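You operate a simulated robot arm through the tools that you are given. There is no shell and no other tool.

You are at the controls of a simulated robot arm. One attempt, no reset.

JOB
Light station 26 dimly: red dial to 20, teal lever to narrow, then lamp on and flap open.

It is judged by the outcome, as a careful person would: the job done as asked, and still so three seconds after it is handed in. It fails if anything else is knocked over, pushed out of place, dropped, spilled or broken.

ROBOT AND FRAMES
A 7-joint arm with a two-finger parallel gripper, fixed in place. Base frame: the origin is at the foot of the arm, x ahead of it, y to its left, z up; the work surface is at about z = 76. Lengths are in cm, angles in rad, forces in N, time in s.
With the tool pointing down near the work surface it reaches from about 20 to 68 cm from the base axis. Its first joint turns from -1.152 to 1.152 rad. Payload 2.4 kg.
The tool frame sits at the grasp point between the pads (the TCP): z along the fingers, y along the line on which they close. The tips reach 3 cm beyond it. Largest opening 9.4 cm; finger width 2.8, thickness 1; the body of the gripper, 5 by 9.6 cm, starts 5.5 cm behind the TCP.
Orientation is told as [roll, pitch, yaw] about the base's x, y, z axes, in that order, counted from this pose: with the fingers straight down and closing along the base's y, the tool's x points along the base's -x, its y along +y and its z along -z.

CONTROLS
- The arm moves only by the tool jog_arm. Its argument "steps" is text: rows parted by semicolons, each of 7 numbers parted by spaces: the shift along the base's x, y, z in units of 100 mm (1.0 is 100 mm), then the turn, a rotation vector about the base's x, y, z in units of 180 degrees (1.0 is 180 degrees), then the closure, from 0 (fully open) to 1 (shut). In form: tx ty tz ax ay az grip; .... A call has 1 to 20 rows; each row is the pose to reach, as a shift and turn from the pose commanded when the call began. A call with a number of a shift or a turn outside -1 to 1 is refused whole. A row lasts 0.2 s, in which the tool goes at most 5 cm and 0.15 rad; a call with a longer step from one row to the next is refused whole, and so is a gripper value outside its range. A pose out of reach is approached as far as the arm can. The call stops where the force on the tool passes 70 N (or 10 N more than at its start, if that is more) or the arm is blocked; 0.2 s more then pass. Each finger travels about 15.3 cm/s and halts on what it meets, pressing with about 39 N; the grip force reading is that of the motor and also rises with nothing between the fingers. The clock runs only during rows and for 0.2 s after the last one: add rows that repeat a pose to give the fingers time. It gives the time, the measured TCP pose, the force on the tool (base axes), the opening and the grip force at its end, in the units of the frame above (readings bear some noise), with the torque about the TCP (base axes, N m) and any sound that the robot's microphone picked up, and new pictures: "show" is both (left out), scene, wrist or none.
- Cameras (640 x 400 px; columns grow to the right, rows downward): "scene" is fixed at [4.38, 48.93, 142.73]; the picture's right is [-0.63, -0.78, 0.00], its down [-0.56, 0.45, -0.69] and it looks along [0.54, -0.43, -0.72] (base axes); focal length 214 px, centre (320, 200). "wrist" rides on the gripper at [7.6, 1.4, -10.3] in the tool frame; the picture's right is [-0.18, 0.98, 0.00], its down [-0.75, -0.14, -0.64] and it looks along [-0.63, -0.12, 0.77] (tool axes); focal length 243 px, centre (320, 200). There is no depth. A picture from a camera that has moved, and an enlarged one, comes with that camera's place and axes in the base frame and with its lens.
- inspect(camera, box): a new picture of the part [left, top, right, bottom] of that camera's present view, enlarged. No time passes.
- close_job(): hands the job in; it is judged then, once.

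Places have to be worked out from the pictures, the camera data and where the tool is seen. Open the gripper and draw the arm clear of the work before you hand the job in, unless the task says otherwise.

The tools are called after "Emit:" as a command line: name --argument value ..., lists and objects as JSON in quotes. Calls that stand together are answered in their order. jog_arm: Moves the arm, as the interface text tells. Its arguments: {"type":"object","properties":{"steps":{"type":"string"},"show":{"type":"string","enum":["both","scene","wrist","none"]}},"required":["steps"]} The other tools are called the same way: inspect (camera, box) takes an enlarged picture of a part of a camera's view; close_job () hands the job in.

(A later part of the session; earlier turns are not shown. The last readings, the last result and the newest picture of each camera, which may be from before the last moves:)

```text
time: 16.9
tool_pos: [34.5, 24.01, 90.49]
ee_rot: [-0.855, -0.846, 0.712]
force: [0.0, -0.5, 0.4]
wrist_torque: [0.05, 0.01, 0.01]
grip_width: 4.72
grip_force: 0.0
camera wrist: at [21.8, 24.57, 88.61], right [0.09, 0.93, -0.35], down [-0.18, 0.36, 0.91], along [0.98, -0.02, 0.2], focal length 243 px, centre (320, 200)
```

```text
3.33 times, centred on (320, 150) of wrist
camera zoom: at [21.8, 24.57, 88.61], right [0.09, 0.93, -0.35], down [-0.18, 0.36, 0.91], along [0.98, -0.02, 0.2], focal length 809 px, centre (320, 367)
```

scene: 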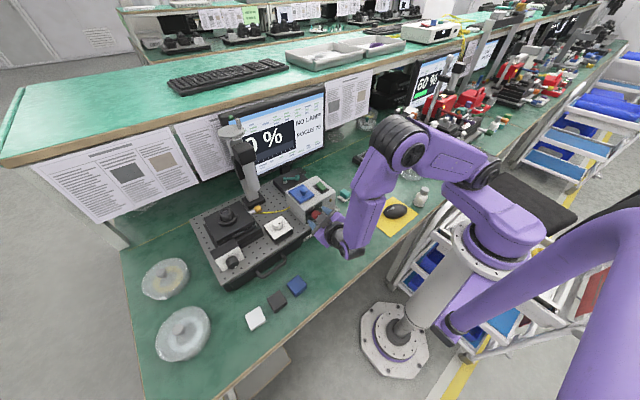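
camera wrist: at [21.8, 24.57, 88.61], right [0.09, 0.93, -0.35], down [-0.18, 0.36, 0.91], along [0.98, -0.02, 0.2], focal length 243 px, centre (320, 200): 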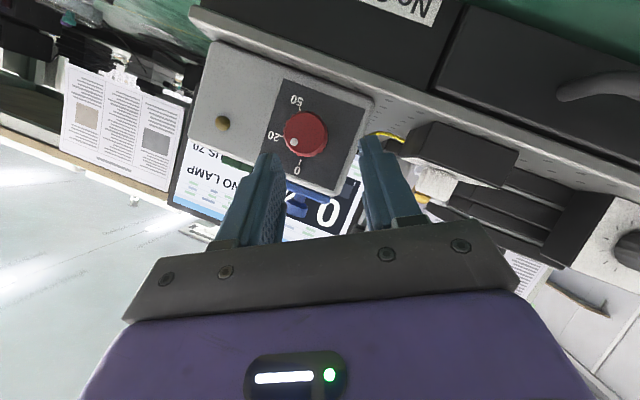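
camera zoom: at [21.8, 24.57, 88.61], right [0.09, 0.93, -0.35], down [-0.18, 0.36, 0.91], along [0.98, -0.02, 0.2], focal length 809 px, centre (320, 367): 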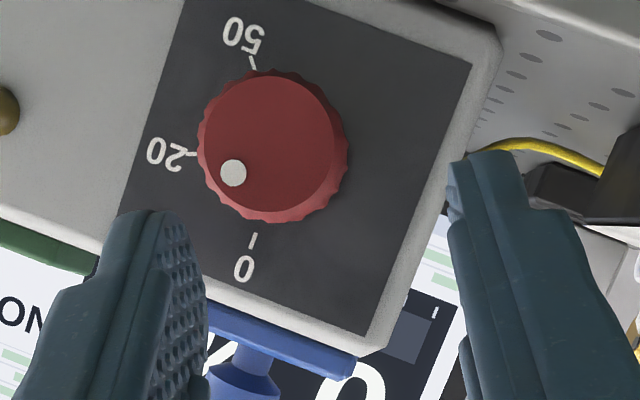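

The dial is at roughly 38°, leaving about 32° to go. I'll line up with the axis again and advance.

Emit:
jog_arm --steps "-0.05 -0.09 -0.054 0 0 0 0.5; -0.05 -0.173 -0.108 0 0 0 0.5; 0.1 -0.173 -0.108 0 0 0 0.5; 0.2 -0.173 -0.108 0 0 0 0.5; 0.31 -0.173 -0.108 0 0 0 0.5; 0.31 -0.173 -0.108 0 0 0 0.5" --show "wrist"

Emit:
inspect --camera "wrist" --box '[240, 60, 420, 210]'

```text
time: 18.3
tool_pos: [37.58, 22.42, 89.36]
ee_rot: [-0.854, -0.847, 0.71]
force: [0.2, 0.2, -0.7]
wrist_torque: [0.02, 0.0, -0.04]
grip_width: 4.73
grip_force: 0.1
camera wrist: at [24.89, 22.89, 87.53], right [0.09, 0.93, -0.35], down [-0.18, 0.36, 0.91], along [0.98, -0.02, 0.2], focal length 243 px, centre (320, 200)
```

wrist: 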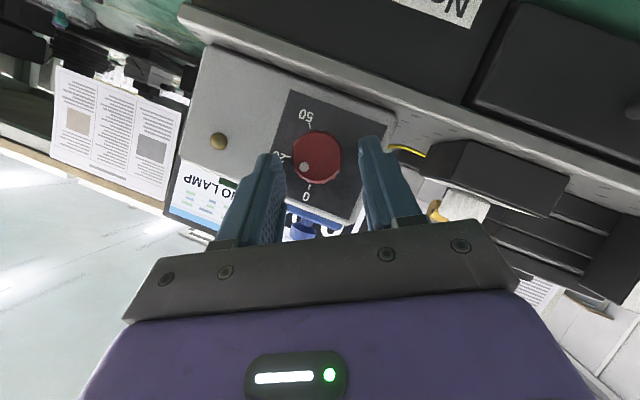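

```text
2.67 times, centred on (330, 135) of wrist
camera zoom: at [24.89, 22.89, 87.53], right [0.09, 0.93, -0.35], down [-0.18, 0.36, 0.91], along [0.98, -0.02, 0.2], focal length 647 px, centre (293, 373)
```

zoom: 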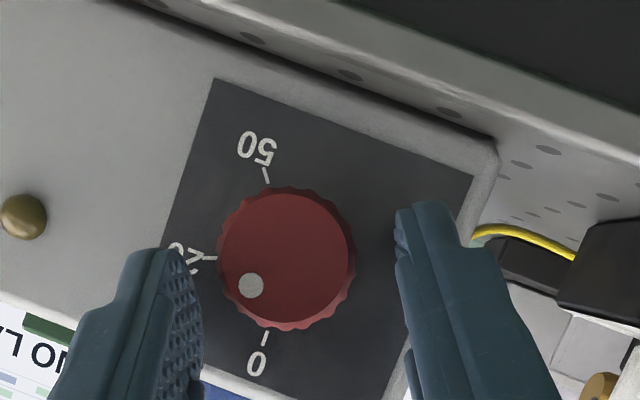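

Aligned again. I'll roll another −4° for margin, then close on the knob.

Emit:
jog_arm --steps "0 0 -0.003 -0.0222 0 0 0.5; 0 0 -0.003 -0.0222 0 0 0.5; 0 0 -0.003 -0.0222 0 0 0.65; 0 0 -0.003 -0.0222 0 0 0.8; 0 0 -0.003 -0.0222 0 0 0.85; 0 0 -0.003 -0.0222 0 0 0.85" --show "wrist"

Emit:
inspect --camera "wrist" --box '[260, 90, 380, 210]'

```text
time: 19.7
tool_pos: [37.65, 22.36, 89.37]
ee_rot: [-0.926, -0.802, 0.766]
force: [3.3, 4.8, -4.1]
wrist_torque: [0.11, 0.41, -0.05]
grip_width: 3.16
grip_force: 45.1
camera wrist: at [24.89, 22.77, 87.48], right [0.09, 0.91, -0.42], down [-0.18, 0.42, 0.89], along [0.98, -0.01, 0.2], focal length 243 px, centre (320, 200)
```

wrist: 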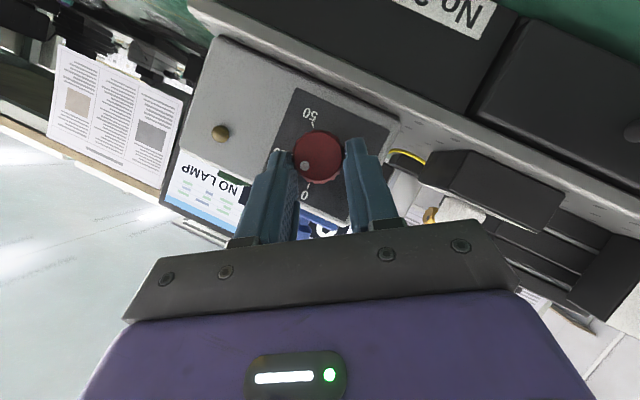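

```text
3.33 times, centred on (320, 150) of wrist
camera zoom: at [24.89, 22.77, 87.48], right [0.09, 0.91, -0.42], down [-0.18, 0.42, 0.89], along [0.98, -0.01, 0.2], focal length 809 px, centre (320, 367)
```

zoom: 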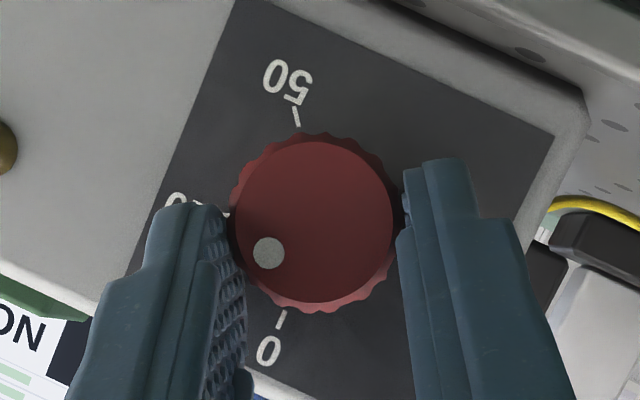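

Gripped; the dial reads about 35° now, halfway. I'll rotate another 36° about the axis.

Emit:
jog_arm --steps "0 -0.0157 0.0092 0.04 0 0 0.85; 0 -0.0325 0.0164 0.08 0 0 0.85; 0 -0.05 0.0214 0.12 0 0 0.85; 0 -0.068 0.0242 0.16 0 0 0.85; 0 -0.0862 0.0247 0.2 0 0 0.85; 0 -0.0862 0.0247 0.2 0 0 0.85" --show "wrist"

Emit:
inspect --camera "wrist" --box '[260, 90, 380, 210]'

```text
time: 21.1
tool_pos: [37.4, 21.44, 89.68]
ee_rot: [0.076, -1.045, -0.064]
force: [2.3, -3.8, 1.9]
wrist_torque: [0.02, -0.28, 0.47]
grip_width: 3.14
grip_force: 44.7
camera wrist: at [24.88, 22.94, 88.33], right [0.09, 0.98, 0.2], down [-0.18, -0.18, 0.97], along [0.98, -0.12, 0.16], focal length 243 px, centre (320, 200)
```

wrist: 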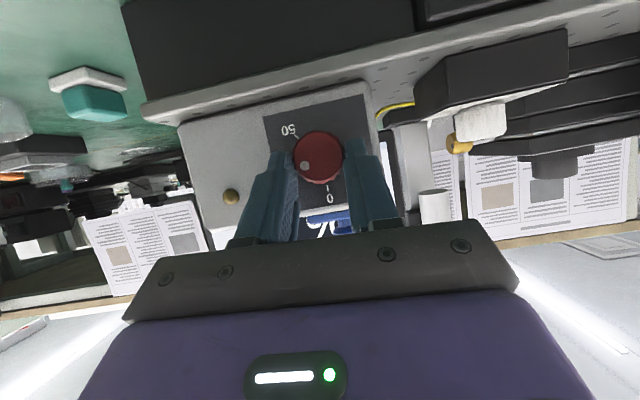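

```text
3.33 times, centred on (320, 150) of wrist
camera zoom: at [24.88, 22.94, 88.33], right [0.09, 0.98, 0.2], down [-0.18, -0.18, 0.97], along [0.98, -0.12, 0.16], focal length 809 px, centre (320, 367)
```

zoom: 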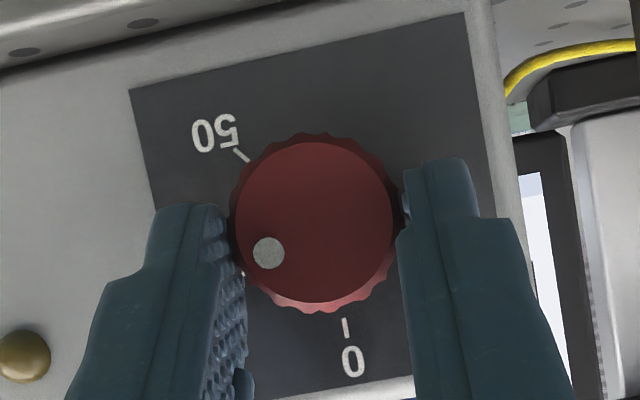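

The dial looks close to 20 now. I'll release, back off along −x and check against the tick.

Emit:
jog_arm --steps "0 0 0 0 0 0 0.5; 0 0 0 0 0 0 0.5; -0.1 0 0 0 0 0 0.5; -0.25 0 0 0 0 0 0.5; -0.4 0 0 0 0 0 0.5; -0.4 0 0 -0.04 0 0 0.4; -0.4 0 0 -0.08 0 0 0.3; -0.4 0 0 -0.08 0 0 0.3" --show "wrist"

Emit:
inspect --camera "wrist" --box '[260, 90, 380, 210]'

```text
time: 22.9
tool_pos: [33.45, 21.64, 89.59]
ee_rot: [-0.412, -1.007, 0.355]
force: [-0.1, 0.0, -0.2]
wrist_torque: [0.01, -0.01, -0.06]
grip_width: 6.57
grip_force: 0.0
camera wrist: at [20.85, 22.59, 88.0], right [0.09, 0.99, -0.05], down [-0.18, 0.07, 0.98], along [0.98, -0.08, 0.18], focal length 243 px, centre (320, 200)
```

wrist: 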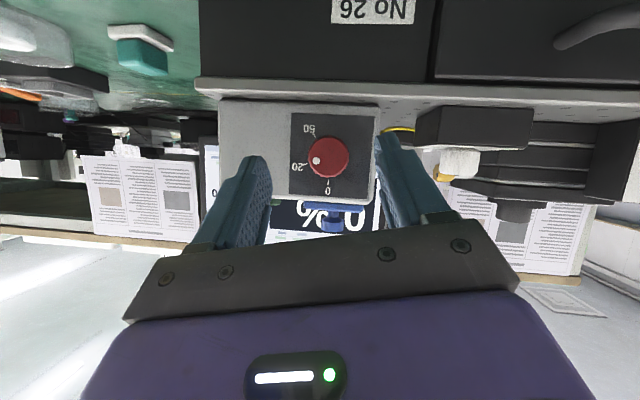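

```text
3.33 times, centred on (320, 150) of wrist
camera zoom: at [20.85, 22.59, 88.0], right [0.09, 0.99, -0.05], down [-0.18, 0.07, 0.98], along [0.98, -0.08, 0.18], focal length 809 px, centre (320, 367)
```

zoom: 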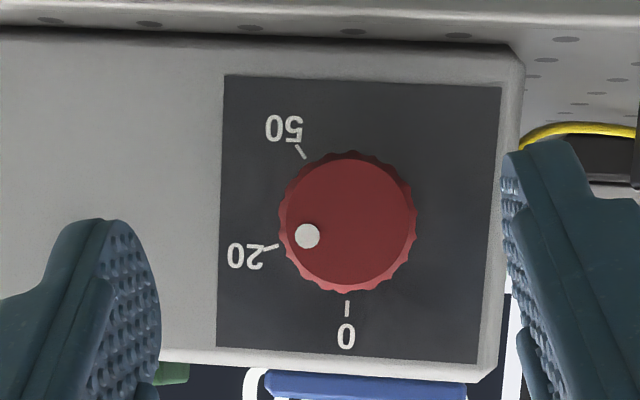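

Emit:
inspect --camera "wrist" --box '[300, 130, 356, 186]'

```text
7.14 times, centred on (328, 158) of wrist
camera zoom: at [20.85, 22.59, 88.0], right [0.09, 0.99, -0.05], down [-0.18, 0.07, 0.98], along [0.98, -0.08, 0.18], focal length 1733 px, centre (263, 500)
```

zoom: 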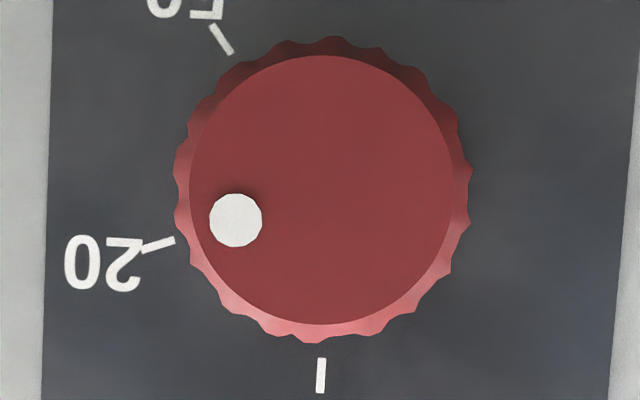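

The dot lines up with the 20 tick within about 1°, so the dial is set. Next I'll back away upward and bring the tool upright to deal with the lever.

Emit:
jog_arm --steps "-0.2 0 0.1 0 0 0 0.3; -0.35 0 0.3 0.035 0 0 0.3; -0.35 0 0.65 0.0686 0 0 0.3; -0.35 0 1.0 0.0686 0 0 0.3; -0.35 0 1.0 0.0686 0 0 0.3" --show "none"

Emit:
jog_arm --steps "0 0 0.2 0 0.04 0 0.5; 0 0 0.4 0 0.083 0 0.8; 0 0 0.6 0 0.125 0 1; 0.1 0 0.8 0 0.167 0 1; 0.25 0 0.95 0 0.208 0 1; 0.4 0 0.95 0 0.25 0 1; 0.55 0 0.95 0 0.292 0 1; 0.7 0 0.95 0 0.333 0 1; 0.7 0 0.95 0 0.333 0 1"

```text
time: 24.1
tool_pos: [29.97, 21.42, 99.63]
ee_rot: [0.003, -1.046, -0.002]
force: [0.4, 0.1, 0.1]
wrist_torque: [0.04, 0.01, 0.01]
grip_width: 6.56
grip_force: 0.1
```

```text
time: 26.1
tool_pos: [37.0, 21.45, 109.01]
ee_rot: [0.002, 0.002, 0.001]
force: [0.2, -0.4, 0.3]
wrist_torque: [0.0, 0.02, 0.01]
grip_width: 0.04
grip_force: 33.4
camera wrist: at [29.47, 22.92, 119.45], right [0.18, 0.98, 0.0], down [0.75, -0.14, 0.64], along [0.63, -0.12, -0.77], focal length 243 px, centre (320, 200)
```

scene: 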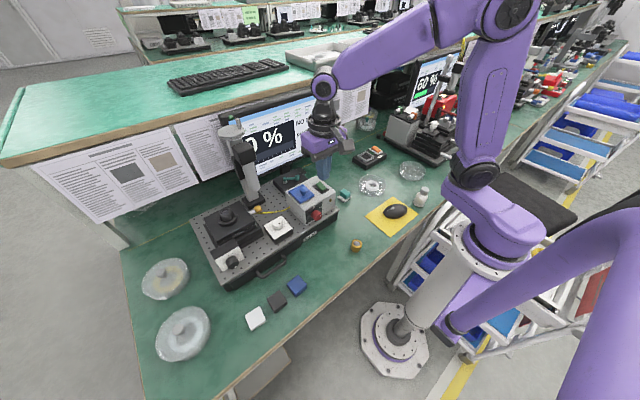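
wrist: 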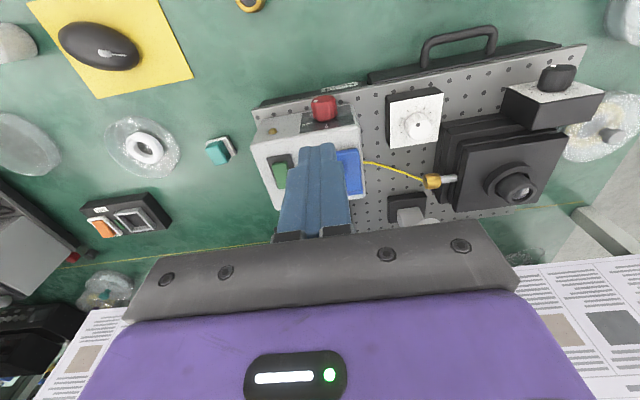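

The tool is upright and closed. I'll travel over to a point just behind the lamp box, on the robot side of the lever.

Emit:
jog_arm --steps "0.3 -0.2 0 0 0 0 1; 0.65 -0.4 0 0 0 0 1; 1.0 -0.595 0 0 0 0 1; 1.0 -0.595 0 0 0 0 1" --show "none"

Emit:
jog_arm --steps "0.3 0 0 0 0 0 1; 0.65 0 -0.1 0 0 0 1; 0.9 0 -0.4 0 0 0 1; 0.9 0 -0.8 0 0 0 1; 0.9 0 -0.8 0 0 0 1"

Emit:
inspect --camera "scene" --box '[250, 130, 340, 220]'

Emit:
inspect --camera "wrist" --box '[220, 80, 420, 240]'

```text
time: 27.1
tool_pos: [47.0, 15.48, 109.11]
ee_rot: [0.001, 0.001, 0.001]
force: [0.2, 0.5, -1.0]
wrist_torque: [-0.04, -0.01, 0.03]
grip_width: 0.0
grip_force: 33.1
```

```text
time: 28.3
tool_pos: [56.02, 15.44, 101.14]
ee_rot: [0.003, -0.002, 0.0]
force: [0.4, -0.3, -0.1]
wrist_torque: [-0.03, -0.01, 0.02]
grip_width: 0.01
grip_force: 33.3
camera wrist: at [48.5, 16.92, 111.56], right [0.18, 0.98, 0.0], down [0.75, -0.14, 0.64], along [0.63, -0.12, -0.77], focal length 243 px, centre (320, 200)
```

scene: 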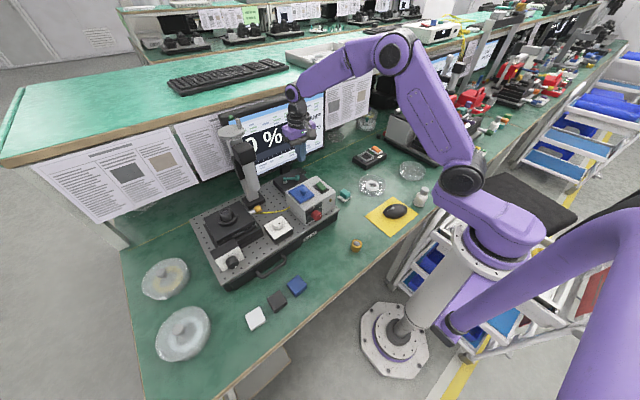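
wrist: 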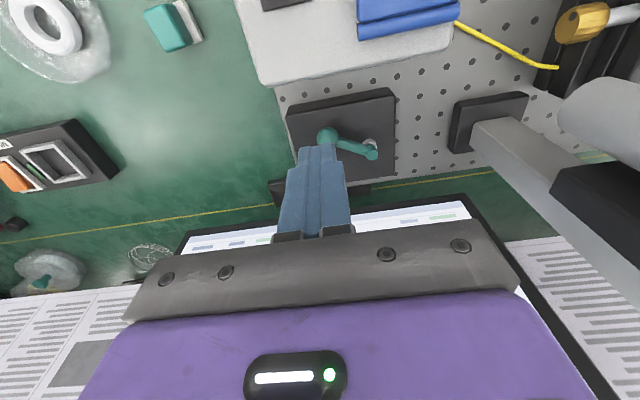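

```text
4.44 times, centred on (295, 175) of scene
camera zoom: at [4.38, 48.93, 142.73], right [-0.63, -0.78, 0.0], down [-0.56, 0.45, -0.69], along [0.54, -0.43, -0.72], focal length 953 px, centre (431, 311)
```

zoom: 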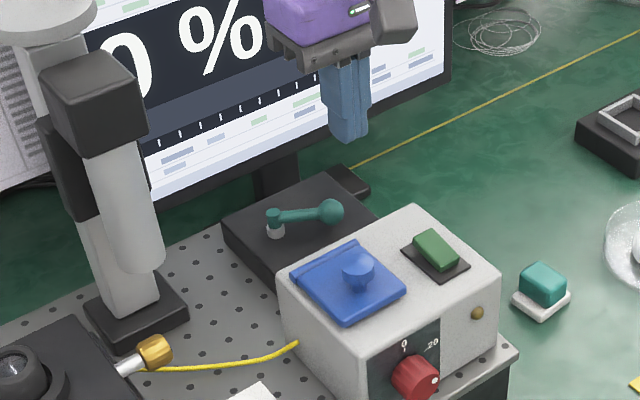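

```text
2.50 times, centred on (320, 160) of wrist
camera zoom: at [48.5, 16.92, 111.56], right [0.18, 0.98, 0.0], down [0.75, -0.14, 0.64], along [0.63, -0.12, -0.77], focal length 606 px, centre (320, 300)
```

zoom: 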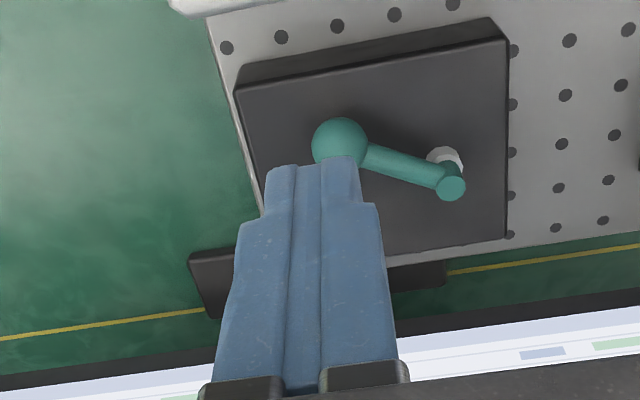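

The dial marker is seen pointing at 20. The fingers are over the gap between the box and the lever ball; I'll descend so the tips come level with the ball.

Emit:
jog_arm --steps "0 0 -0.25 0 0 0 1; 0 0 -0.5 0 0 0 1; 0 0 -0.75 0 0 0 1; 0 0 -0.9 0 0 0 1; 0 0 -1.0 0 0 0 1; 0 0 -1.0 0 0 0 1"

Emit:
inspect --camera "scene" --box '[260, 140, 340, 220]'

Emit:
inspect --camera "wrist" --box '[220, 80, 420, 240]'

```text
time: 29.7
tool_pos: [56.09, 15.56, 91.19]
ee_rot: [0.001, 0.001, 0.0]
force: [0.3, -0.1, -0.2]
wrist_torque: [-0.03, 0.01, -0.02]
grip_width: 0.0
grip_force: 33.0
camera wrist: at [48.46, 16.97, 101.49], right [0.18, 0.98, 0.0], down [0.75, -0.14, 0.64], along [0.63, -0.12, -0.77], focal length 243 px, centre (320, 200)
```

scene: 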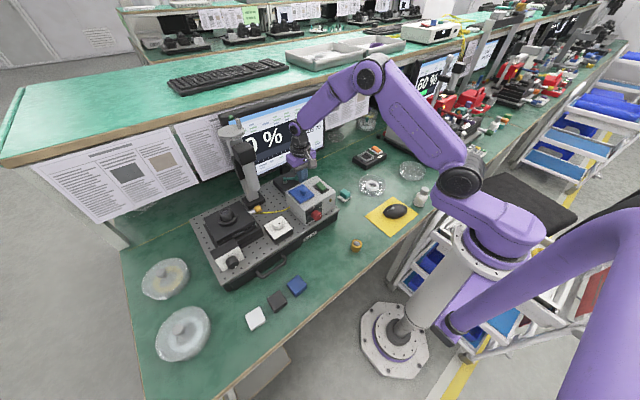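
wrist: 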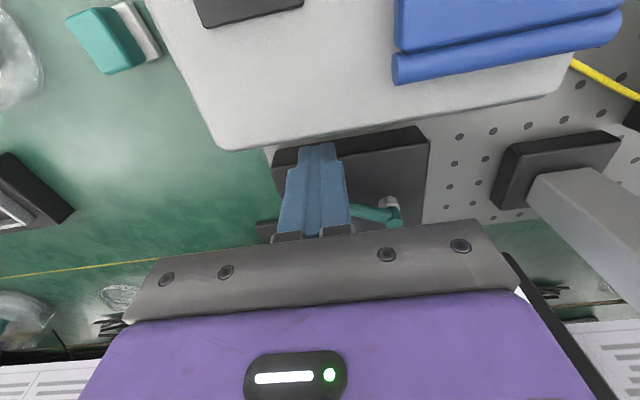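

```text
5.00 times, centred on (300, 180) of scene
camera zoom: at [4.38, 48.93, 142.73], right [-0.63, -0.78, 0.0], down [-0.56, 0.45, -0.69], along [0.54, -0.43, -0.72], focal length 1072 px, centre (420, 300)
```

zoom: 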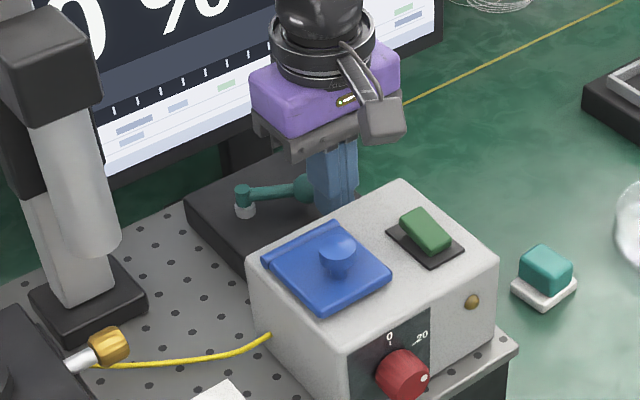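

```text
2.50 times, centred on (320, 160) of wrist
camera zoom: at [48.46, 16.97, 101.49], right [0.18, 0.98, 0.0], down [0.75, -0.14, 0.64], along [0.63, -0.12, -0.77], focal length 606 px, centre (320, 300)
```

zoom: 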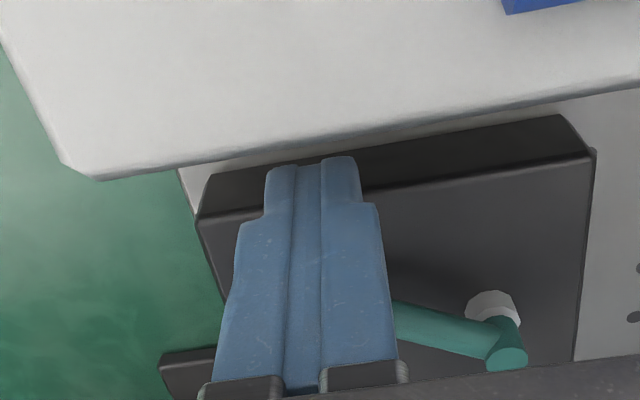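

Tips are at the ball's level with no contact. I'll lower slightly and push the lever slowly in +x.

Emit:
jog_arm --steps "0 0 -0.04 0 0 0 1; 0.1 0 -0.04 0 0 0 1; 0.15 0 -0.04 0 0 0 1; 0.2 0 -0.04 0 0 0 1; 0.25 0 -0.04 0 0 0 1; 0.3 0 -0.04 0 0 0 1; 0.35 0 -0.04 0 0 0 1; 0.35 0 -0.04 0 0 0 1"

Emit:
inspect --camera "scene" --box '[260, 140, 340, 220]'

```text
time: 30.9
tool_pos: [57.08, 15.68, 90.22]
ee_rot: [-0.011, 0.052, 0.005]
force: [-12.9, 0.1, -1.0]
wrist_torque: [-0.08, 0.27, 0.03]
grip_width: 0.04
grip_force: 33.1
stopped in row 6: the force on the tool passed its limit at 73 N (the readings are from after the stop); the commanded pose is now the measured one
camera wrist: at [50.12, 17.12, 100.98], right [0.18, 0.98, -0.02], down [0.79, -0.13, 0.6], along [0.59, -0.12, -0.8], focal length 243 px, centre (320, 200)
```

scene: 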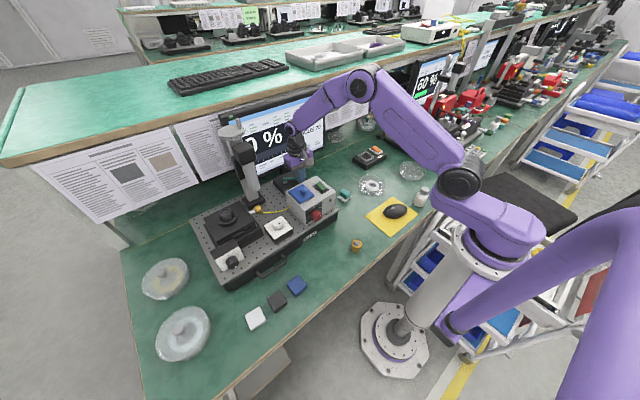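
wrist: 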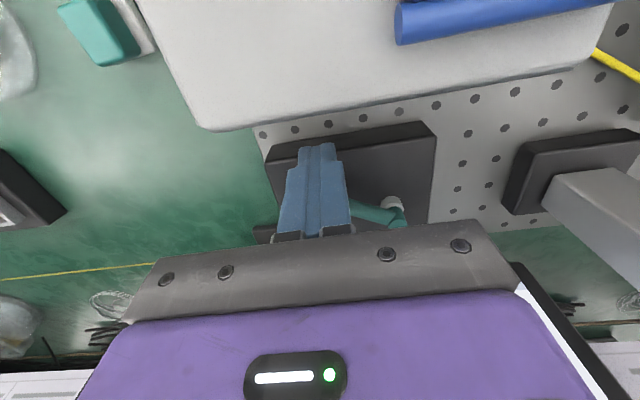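

```text
5.00 times, centred on (300, 180) of scene
camera zoom: at [4.35, 48.93, 142.73], right [-0.63, -0.78, 0.0], down [-0.56, 0.45, -0.69], along [0.54, -0.43, -0.72], focal length 1072 px, centre (420, 300)
```

zoom: 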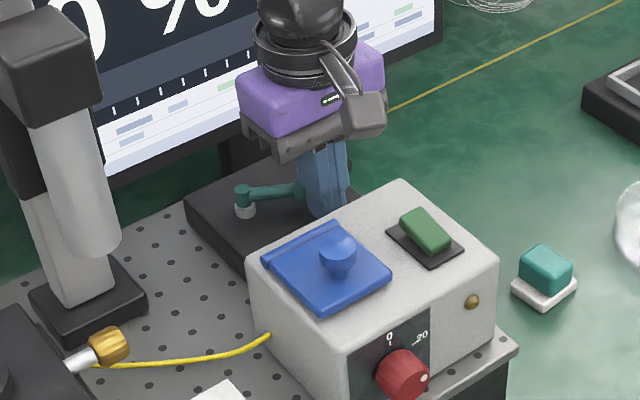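

The push was blocked at about 58.3 cm (finger face), right where the ball is, so the lever may be at its stop in this direction. I'll zoom in to check.

Emit:
inspect --camera "wrist" --box '[255, 120, 425, 240]'

Emit:
inspect --camera "scene" --box '[280, 150, 330, 190]'

```text
3.33 times, centred on (340, 180) of wrist
camera zoom: at [50.12, 17.12, 100.98], right [0.18, 0.98, -0.02], down [0.79, -0.13, 0.6], along [0.59, -0.12, -0.8], focal length 809 px, centre (253, 267)
```

zoom: 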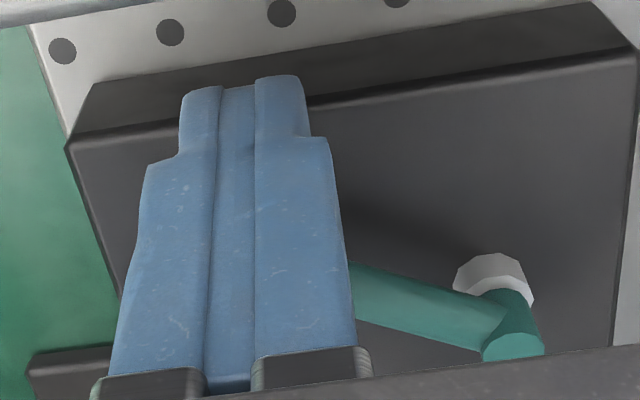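

```text
10.00 times, centred on (305, 170) of scene
camera zoom: at [4.35, 48.93, 142.73], right [-0.63, -0.78, 0.0], down [-0.56, 0.45, -0.69], along [0.54, -0.43, -0.72], focal length 2145 px, centre (470, 500)
```

zoom: 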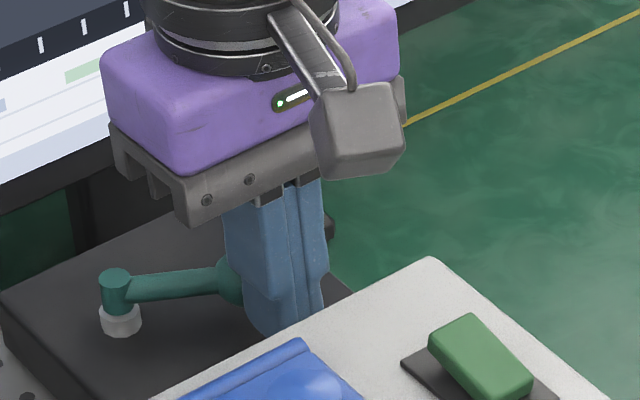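

It's the ball that stopped the fingers, so the lever is at its end stop on this side and must swing the other way (toward −x/+y). I'll lift, hop over the lever to its far side and come down beside the ball.

Emit:
jog_arm --steps "-0.08 0 0.05 0 -0.0165 0 1; -0.08 0 0.4 0 -0.0165 0 1; 0.0 -0.05 0.7 0 -0.0165 0 1; 0.3 -0.15 0.7 0 -0.0165 0 1; 0.5 -0.18 0.7 0 -0.0165 0 1; 0.5 -0.18 0.7 0 -0.0165 0 1"

Emit:
inspect --camera "wrist" --box '[220, 80, 420, 240]'

Emit:
inspect --camera "scene" --box '[260, 130, 340, 210]'

```text
time: 32.4
tool_pos: [62.5, 13.77, 97.37]
ee_rot: [-0.009, -0.011, 0.0]
force: [-0.2, 0.6, -1.0]
wrist_torque: [-0.01, -0.02, 0.0]
grip_width: 0.0
grip_force: 32.7
camera wrist: at [54.83, 15.24, 107.71], right [0.18, 0.98, -0.01], down [0.75, -0.13, 0.65], along [0.64, -0.12, -0.76], focal length 243 px, centre (320, 200)
```

scene: 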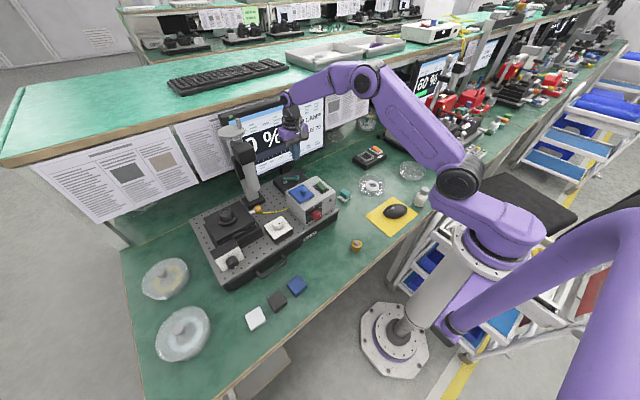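
wrist: 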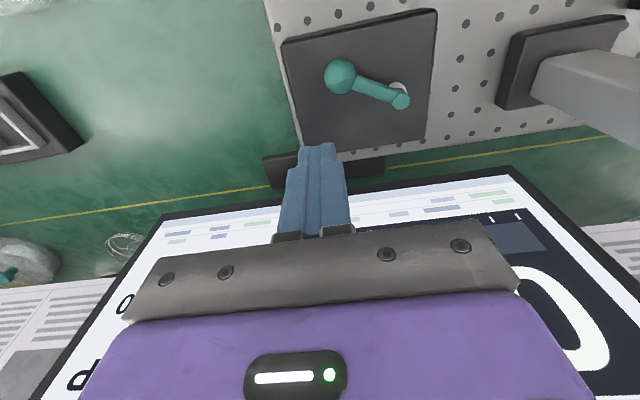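

```text
2.50 times, centred on (320, 160) of wrist
camera zoom: at [54.83, 15.24, 107.71], right [0.18, 0.98, -0.01], down [0.75, -0.13, 0.65], along [0.64, -0.12, -0.76], focal length 606 px, centre (320, 300)
```

zoom: 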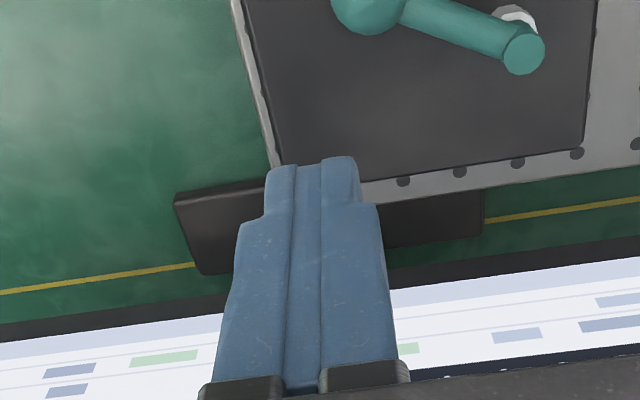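

```text
5.00 times, centred on (300, 170) of scene
camera zoom: at [4.38, 48.93, 142.73], right [-0.63, -0.78, 0.0], down [-0.56, 0.45, -0.69], along [0.54, -0.43, -0.72], focal length 1072 px, centre (420, 350)
```

zoom: 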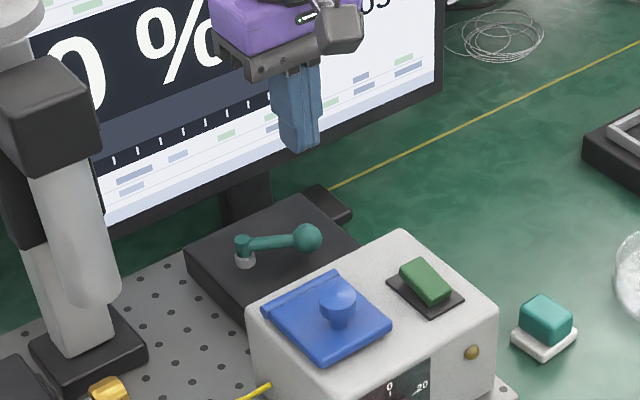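

The lever is unchanged. I'll lower the closed fingers on the far side of the ball.

Emit:
jog_arm --steps "-0.01 0 -0.2 0 0.0035 0 1; -0.02 0 -0.4 0 0.0035 0 1; -0.02 0 -0.6 0 0.0035 0 1; -0.02 0 -0.68 0 0.0035 0 1; -0.02 0 -0.68 0 0.0035 0 1"

Emit:
inspect --camera "scene" --box '[260, 130, 340, 210]'

Emit:
inspect --camera "wrist" --box '[220, 40, 420, 200]'

```text
time: 33.5
tool_pos: [62.19, 13.75, 90.44]
ee_rot: [-0.008, 0.001, 0.002]
force: [-0.4, 0.7, -1.1]
wrist_torque: [-0.06, -0.02, 0.02]
grip_width: 0.01
grip_force: 32.9
camera wrist: at [54.69, 15.24, 100.95], right [0.18, 0.98, -0.01], down [0.75, -0.13, 0.64], along [0.63, -0.12, -0.77], focal length 243 px, centre (320, 200)
```

scene: 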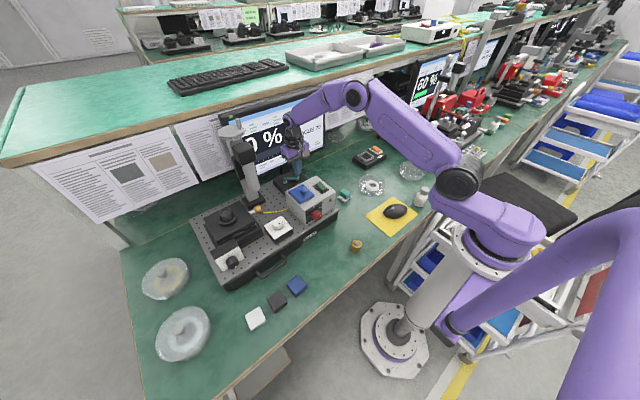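
wrist: 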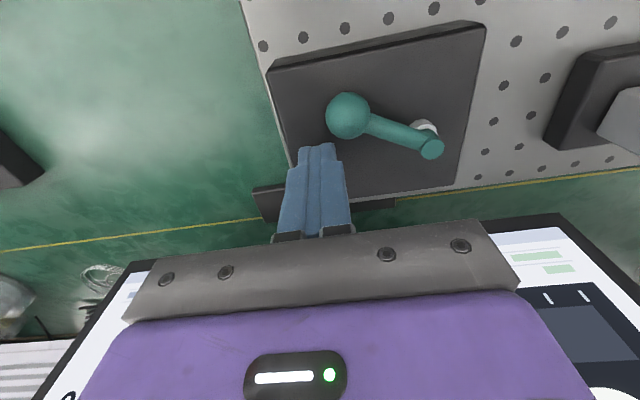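

```text
5.00 times, centred on (300, 170) of scene
camera zoom: at [4.38, 48.93, 142.73], right [-0.63, -0.78, 0.0], down [-0.56, 0.45, -0.69], along [0.54, -0.43, -0.72], focal length 1072 px, centre (420, 350)
```

zoom: 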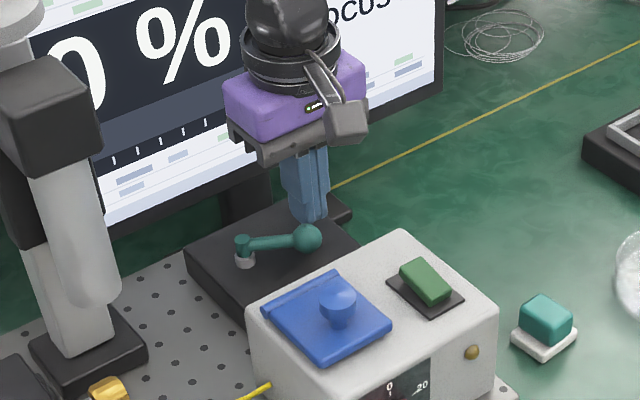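

```text
2.50 times, centred on (320, 120) of wrist
camera zoom: at [54.69, 15.24, 100.95], right [0.18, 0.98, -0.01], down [0.75, -0.13, 0.64], along [0.63, -0.12, -0.77], focal length 606 px, centre (320, 400)
```

zoom: 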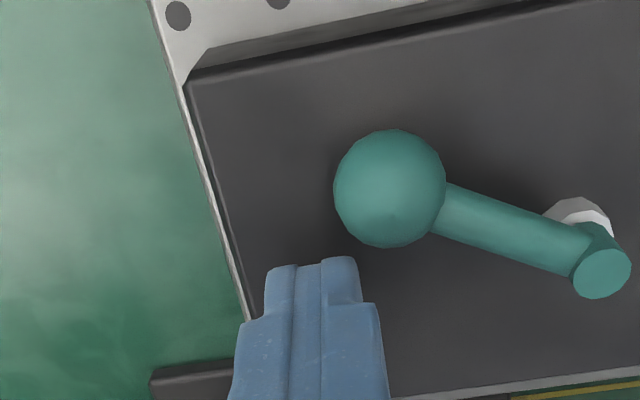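

The ball is at (59.4, 15.8) and the fingers are just beyond it. Now I'll push along the lever's arc toward −x/+y and see if it swings.

Emit:
jog_arm --steps "-0.06 0.044 0 0 0 0 1; -0.1 0.06 0 0 0 0 1; -0.137 0.076 0 0 0 0 1; -0.175 0.1 0 0 0 0 1; -0.211 0.124 0 0 0 0 1; -0.211 0.124 0 0 0 0 1"

Emit:
inspect --camera "wrist" --box '[220, 40, 420, 200]'

Emit:
inspect --camera "scene" --box '[260, 130, 340, 210]'

```text
time: 35.0
tool_pos: [60.06, 15.02, 90.61]
ee_rot: [-0.009, 0.001, 0.0]
force: [0.0, 0.5, 0.5]
wrist_torque: [-0.02, -0.03, 0.0]
grip_width: 0.0
grip_force: 33.3
camera wrist: at [52.53, 16.53, 100.97], right [0.18, 0.98, -0.01], down [0.75, -0.13, 0.64], along [0.63, -0.12, -0.77], focal length 243 px, centre (320, 200)
```

scene: 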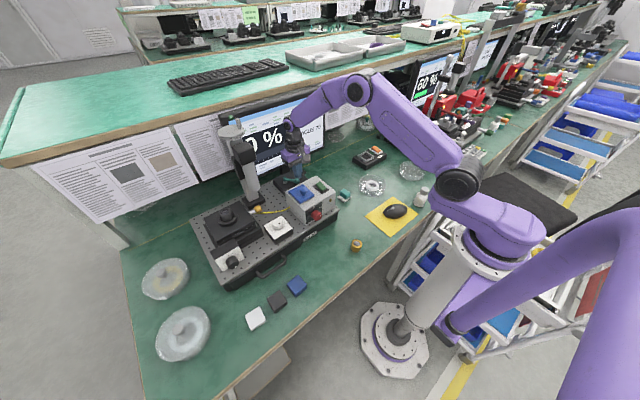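
wrist: 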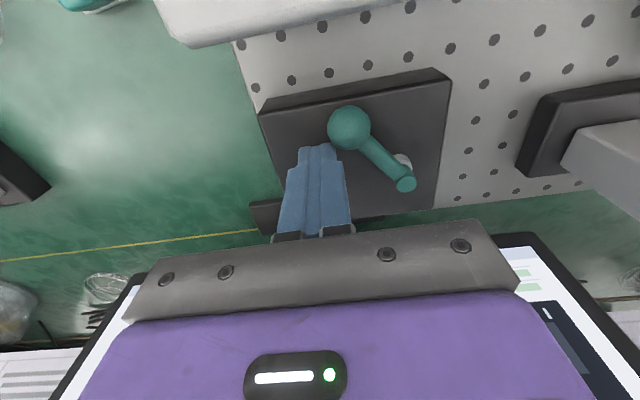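

```text
2.50 times, centred on (320, 120) of wrist
camera zoom: at [52.53, 16.53, 100.97], right [0.18, 0.98, -0.01], down [0.75, -0.13, 0.64], along [0.63, -0.12, -0.77], focal length 606 px, centre (320, 400)
```

zoom: 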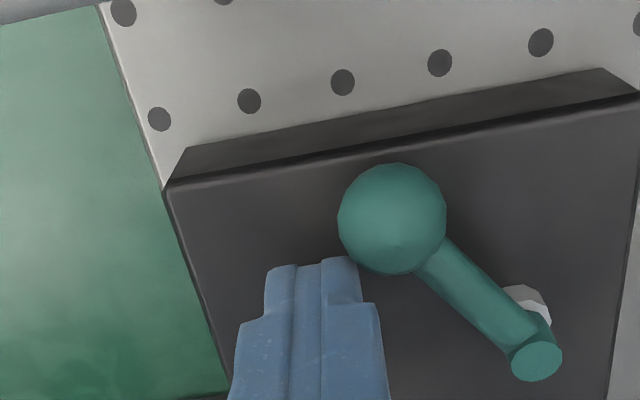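

```text
5.00 times, centred on (300, 170) of scene
camera zoom: at [4.38, 48.93, 142.73], right [-0.63, -0.78, 0.0], down [-0.56, 0.45, -0.69], along [0.54, -0.43, -0.72], focal length 1072 px, centre (420, 350)
```

zoom: 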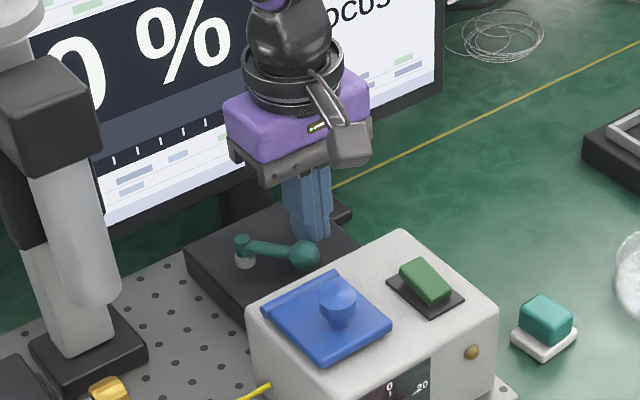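

The lever swings freely in this direction (now about 47° from −y). I'll continue along the arc in small steps.

Emit:
jog_arm --steps "-0.03 0.027 0 0 0 0 1; -0.063 0.057 0 0 0 0 1; -0.09 0.09 0 0 0 0 1; -0.116 0.126 0 0 0 0 1; -0.116 0.126 0 0 0 0 1" --show "wrist"

Emit:
inspect --camera "wrist" --box '[220, 40, 420, 200]'

```text
time: 36.1
tool_pos: [58.99, 16.25, 90.71]
ee_rot: [-0.009, 0.001, 0.003]
force: [0.2, 0.1, -0.4]
wrist_torque: [0.0, 0.01, 0.02]
grip_width: 0.0
grip_force: 32.8
camera wrist: at [51.37, 17.8, 100.96], right [0.18, 0.98, -0.01], down [0.75, -0.13, 0.64], along [0.63, -0.12, -0.77], focal length 243 px, centre (320, 200)
```

wrist: 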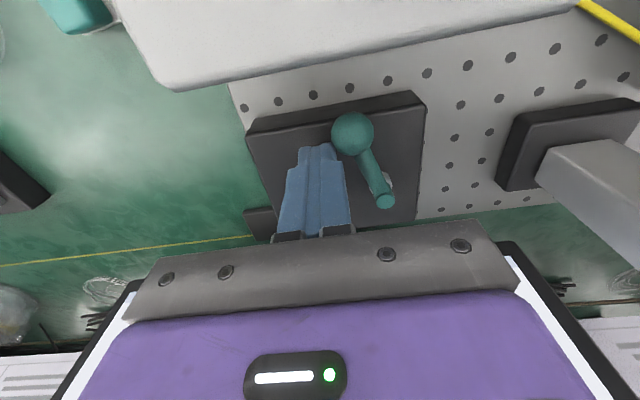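

```text
2.50 times, centred on (320, 120) of wrist
camera zoom: at [51.37, 17.8, 100.96], right [0.18, 0.98, -0.01], down [0.75, -0.13, 0.64], along [0.63, -0.12, -0.77], focal length 606 px, centre (320, 400)
```

zoom: 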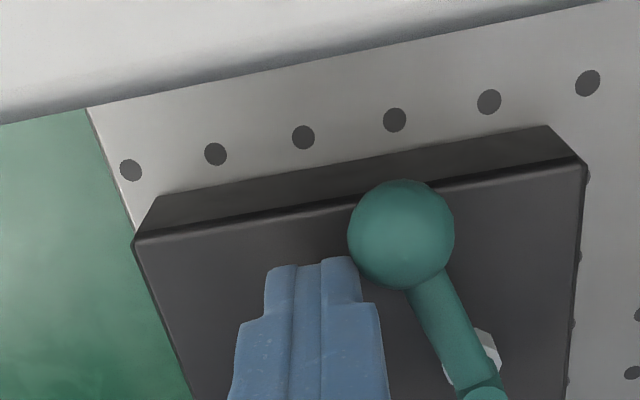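

Emit:
jog_arm --steps "-0.025 0.04 0 0 0 0 1; -0.05 0.081 0 0 0 0 1; -0.065 0.123 0 0 0 0 1; -0.077 0.165 0 0 0 0 1; -0.077 0.165 0 0 0 0 1" --show "wrist"

Emit:
inspect --camera "wrist" --box '[220, 40, 420, 200]'

```text
time: 37.4
tool_pos: [58.12, 17.89, 90.53]
ee_rot: [-0.01, 0.001, 0.002]
force: [-0.6, 0.2, -0.4]
wrist_torque: [-0.01, 0.01, 0.01]
grip_width: 0.0
grip_force: 33.3
camera wrist: at [50.59, 19.45, 100.97], right [0.18, 0.98, -0.01], down [0.75, -0.13, 0.64], along [0.63, -0.12, -0.77], focal length 243 px, centre (320, 200)
```

wrist: 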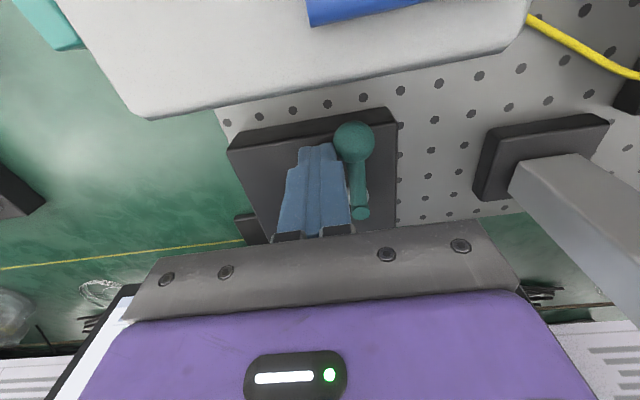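

```text
2.50 times, centred on (320, 120) of wrist
camera zoom: at [50.59, 19.45, 100.97], right [0.18, 0.98, -0.01], down [0.75, -0.13, 0.64], along [0.63, -0.12, -0.77], focal length 606 px, centre (320, 400)
```

zoom: 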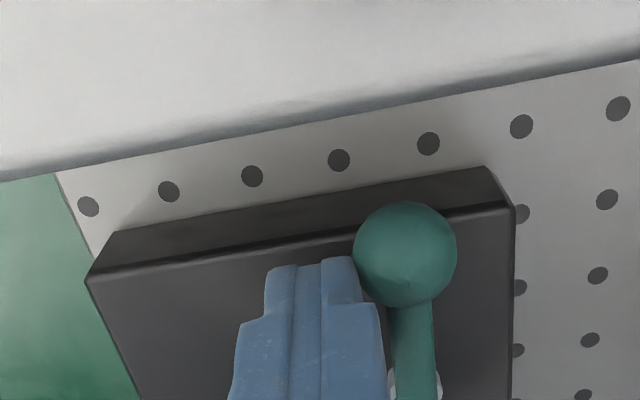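

Still free at about 88°. I'll carry on around the arc, pushing with the +y face.

Emit:
jog_arm --steps "-0.026 0.043 0 0 0 0 1; -0.052 0.087 0 0 0 0 1; -0.07 0.13 0 0 0 0 1; -0.09 0.17 0 0 0 0 1; -0.1 0.21 0 0 0 0 1; -0.11 0.248 0 0 0 0 1; -0.11 0.248 0 0 0 0 1"

Emit:
inspect --camera "wrist" --box '[240, 60, 440, 220]'

Emit:
inspect --camera "scene" --box '[260, 130, 340, 210]'

```text
time: 39.0
tool_pos: [57.44, 19.29, 90.55]
ee_rot: [-0.015, 0.001, -0.011]
force: [5.5, -36.5, 7.1]
wrist_torque: [-0.79, -0.13, 0.04]
grip_width: 0.02
grip_force: 33.1
camera wrist: at [49.88, 20.96, 100.95], right [0.19, 0.98, -0.01], down [0.75, -0.14, 0.64], along [0.63, -0.14, -0.77], focal length 243 px, centre (320, 200)
```

scene: 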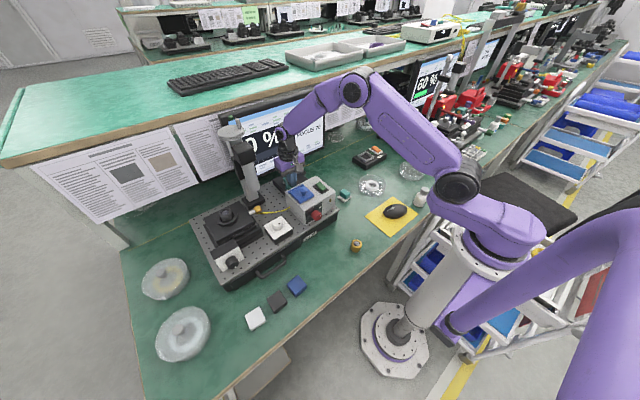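
wrist: 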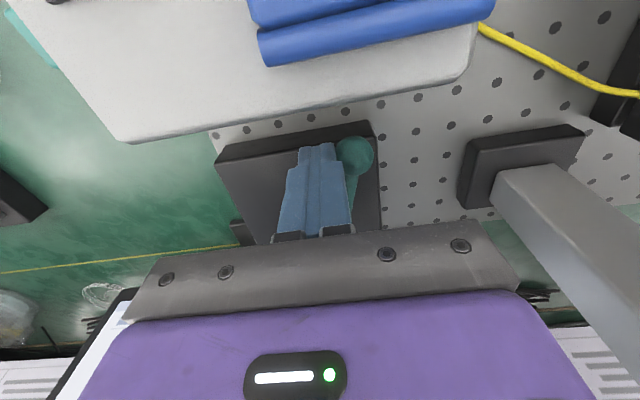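

```text
2.50 times, centred on (340, 140) of wrist
camera zoom: at [49.88, 20.96, 100.95], right [0.19, 0.98, -0.01], down [0.75, -0.14, 0.64], along [0.63, -0.14, -0.77], focal length 606 px, centre (270, 350)
```

zoom: 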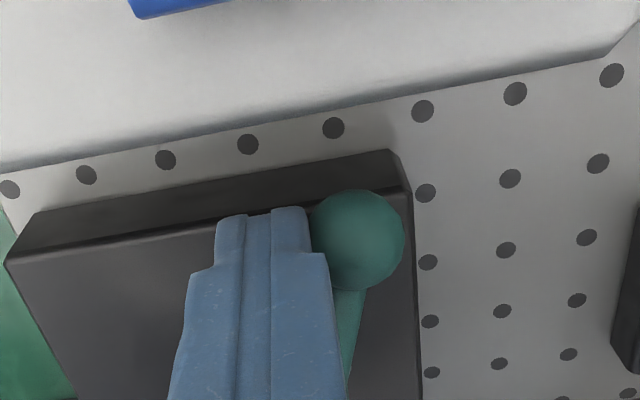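

```text
5.00 times, centred on (300, 170) of scene
camera zoom: at [4.38, 48.83, 142.77], right [-0.63, -0.78, 0.0], down [-0.56, 0.45, -0.69], along [0.54, -0.43, -0.72], focal length 1072 px, centre (420, 350)
```

zoom: 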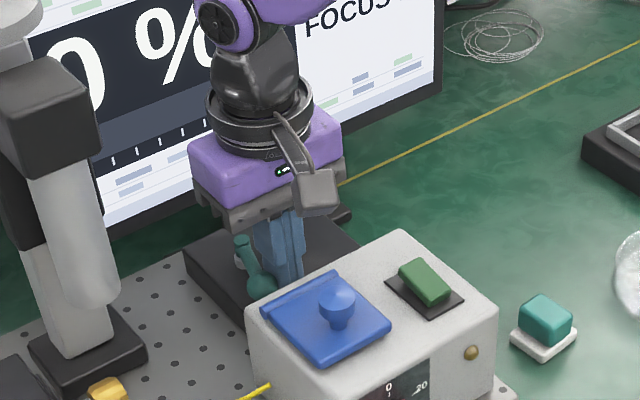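

The lever has reached its other end stop (about 108°, with a 36 N reaction). I'll back off and lift away, then check that it stays.

Emit:
jog_arm --steps "0 -0.1 0 0 0 0 1; 0 -0.15 0 0 0 0 1; 0 -0.2 0.2 0 0 0 1; 0 -0.2 0.6 0 0 0 1; -0.1 -0.25 1.0 0 0 0 1; -0.1 -0.25 1.0 0 0 0 1"

Emit:
inspect --camera "wrist" --box '[220, 60, 460, 220]'

Emit:
inspect --camera "scene" --box '[230, 80, 350, 220]'

```text
time: 40.4
tool_pos: [56.0, 17.97, 100.55]
ee_rot: [-0.008, 0.001, 0.002]
force: [-0.3, -0.6, 0.0]
wrist_torque: [0.01, 0.0, 0.02]
grip_width: 0.01
grip_force: 33.3
camera wrist: at [48.52, 19.42, 110.94], right [0.18, 0.98, -0.01], down [0.76, -0.13, 0.64], along [0.63, -0.12, -0.77], focal length 243 px, centre (320, 200)
```

scene: 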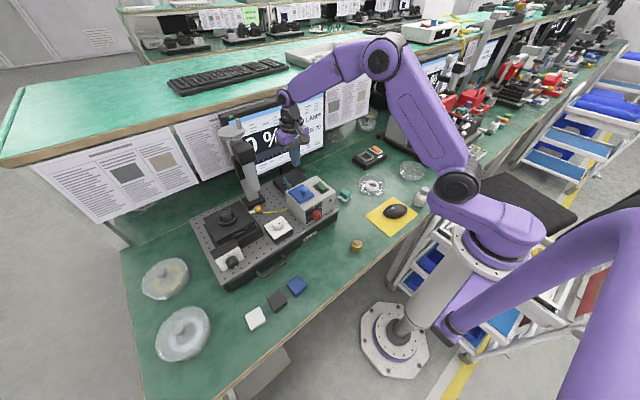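
wrist: 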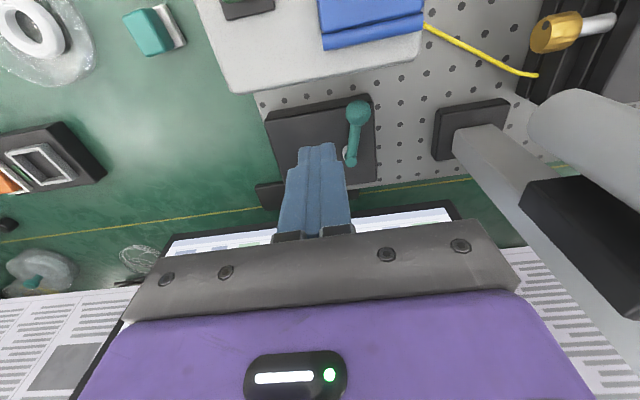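

```text
2.50 times, centred on (340, 140) of wrist
camera zoom: at [48.52, 19.42, 110.94], right [0.18, 0.98, -0.01], down [0.76, -0.13, 0.64], along [0.63, -0.12, -0.77], focal length 606 px, centre (270, 350)
```

zoom: 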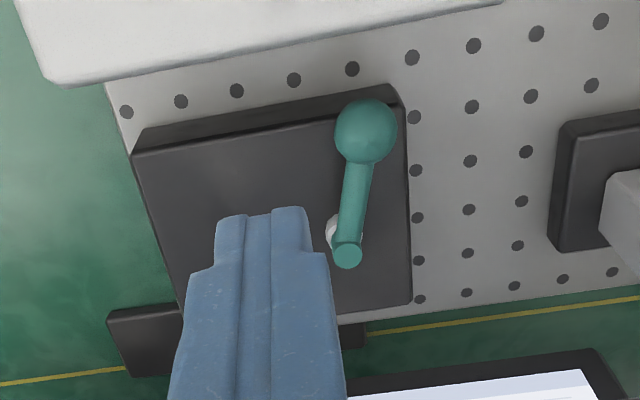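

```text
2.86 times, centred on (290, 150) of scene
camera zoom: at [4.37, 48.93, 142.73], right [-0.63, -0.78, 0.0], down [-0.56, 0.45, -0.69], along [0.54, -0.43, -0.72], focal length 613 px, centre (406, 343)
```

zoom: 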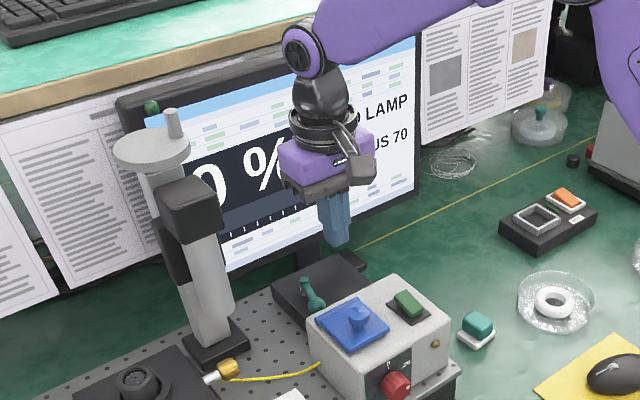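

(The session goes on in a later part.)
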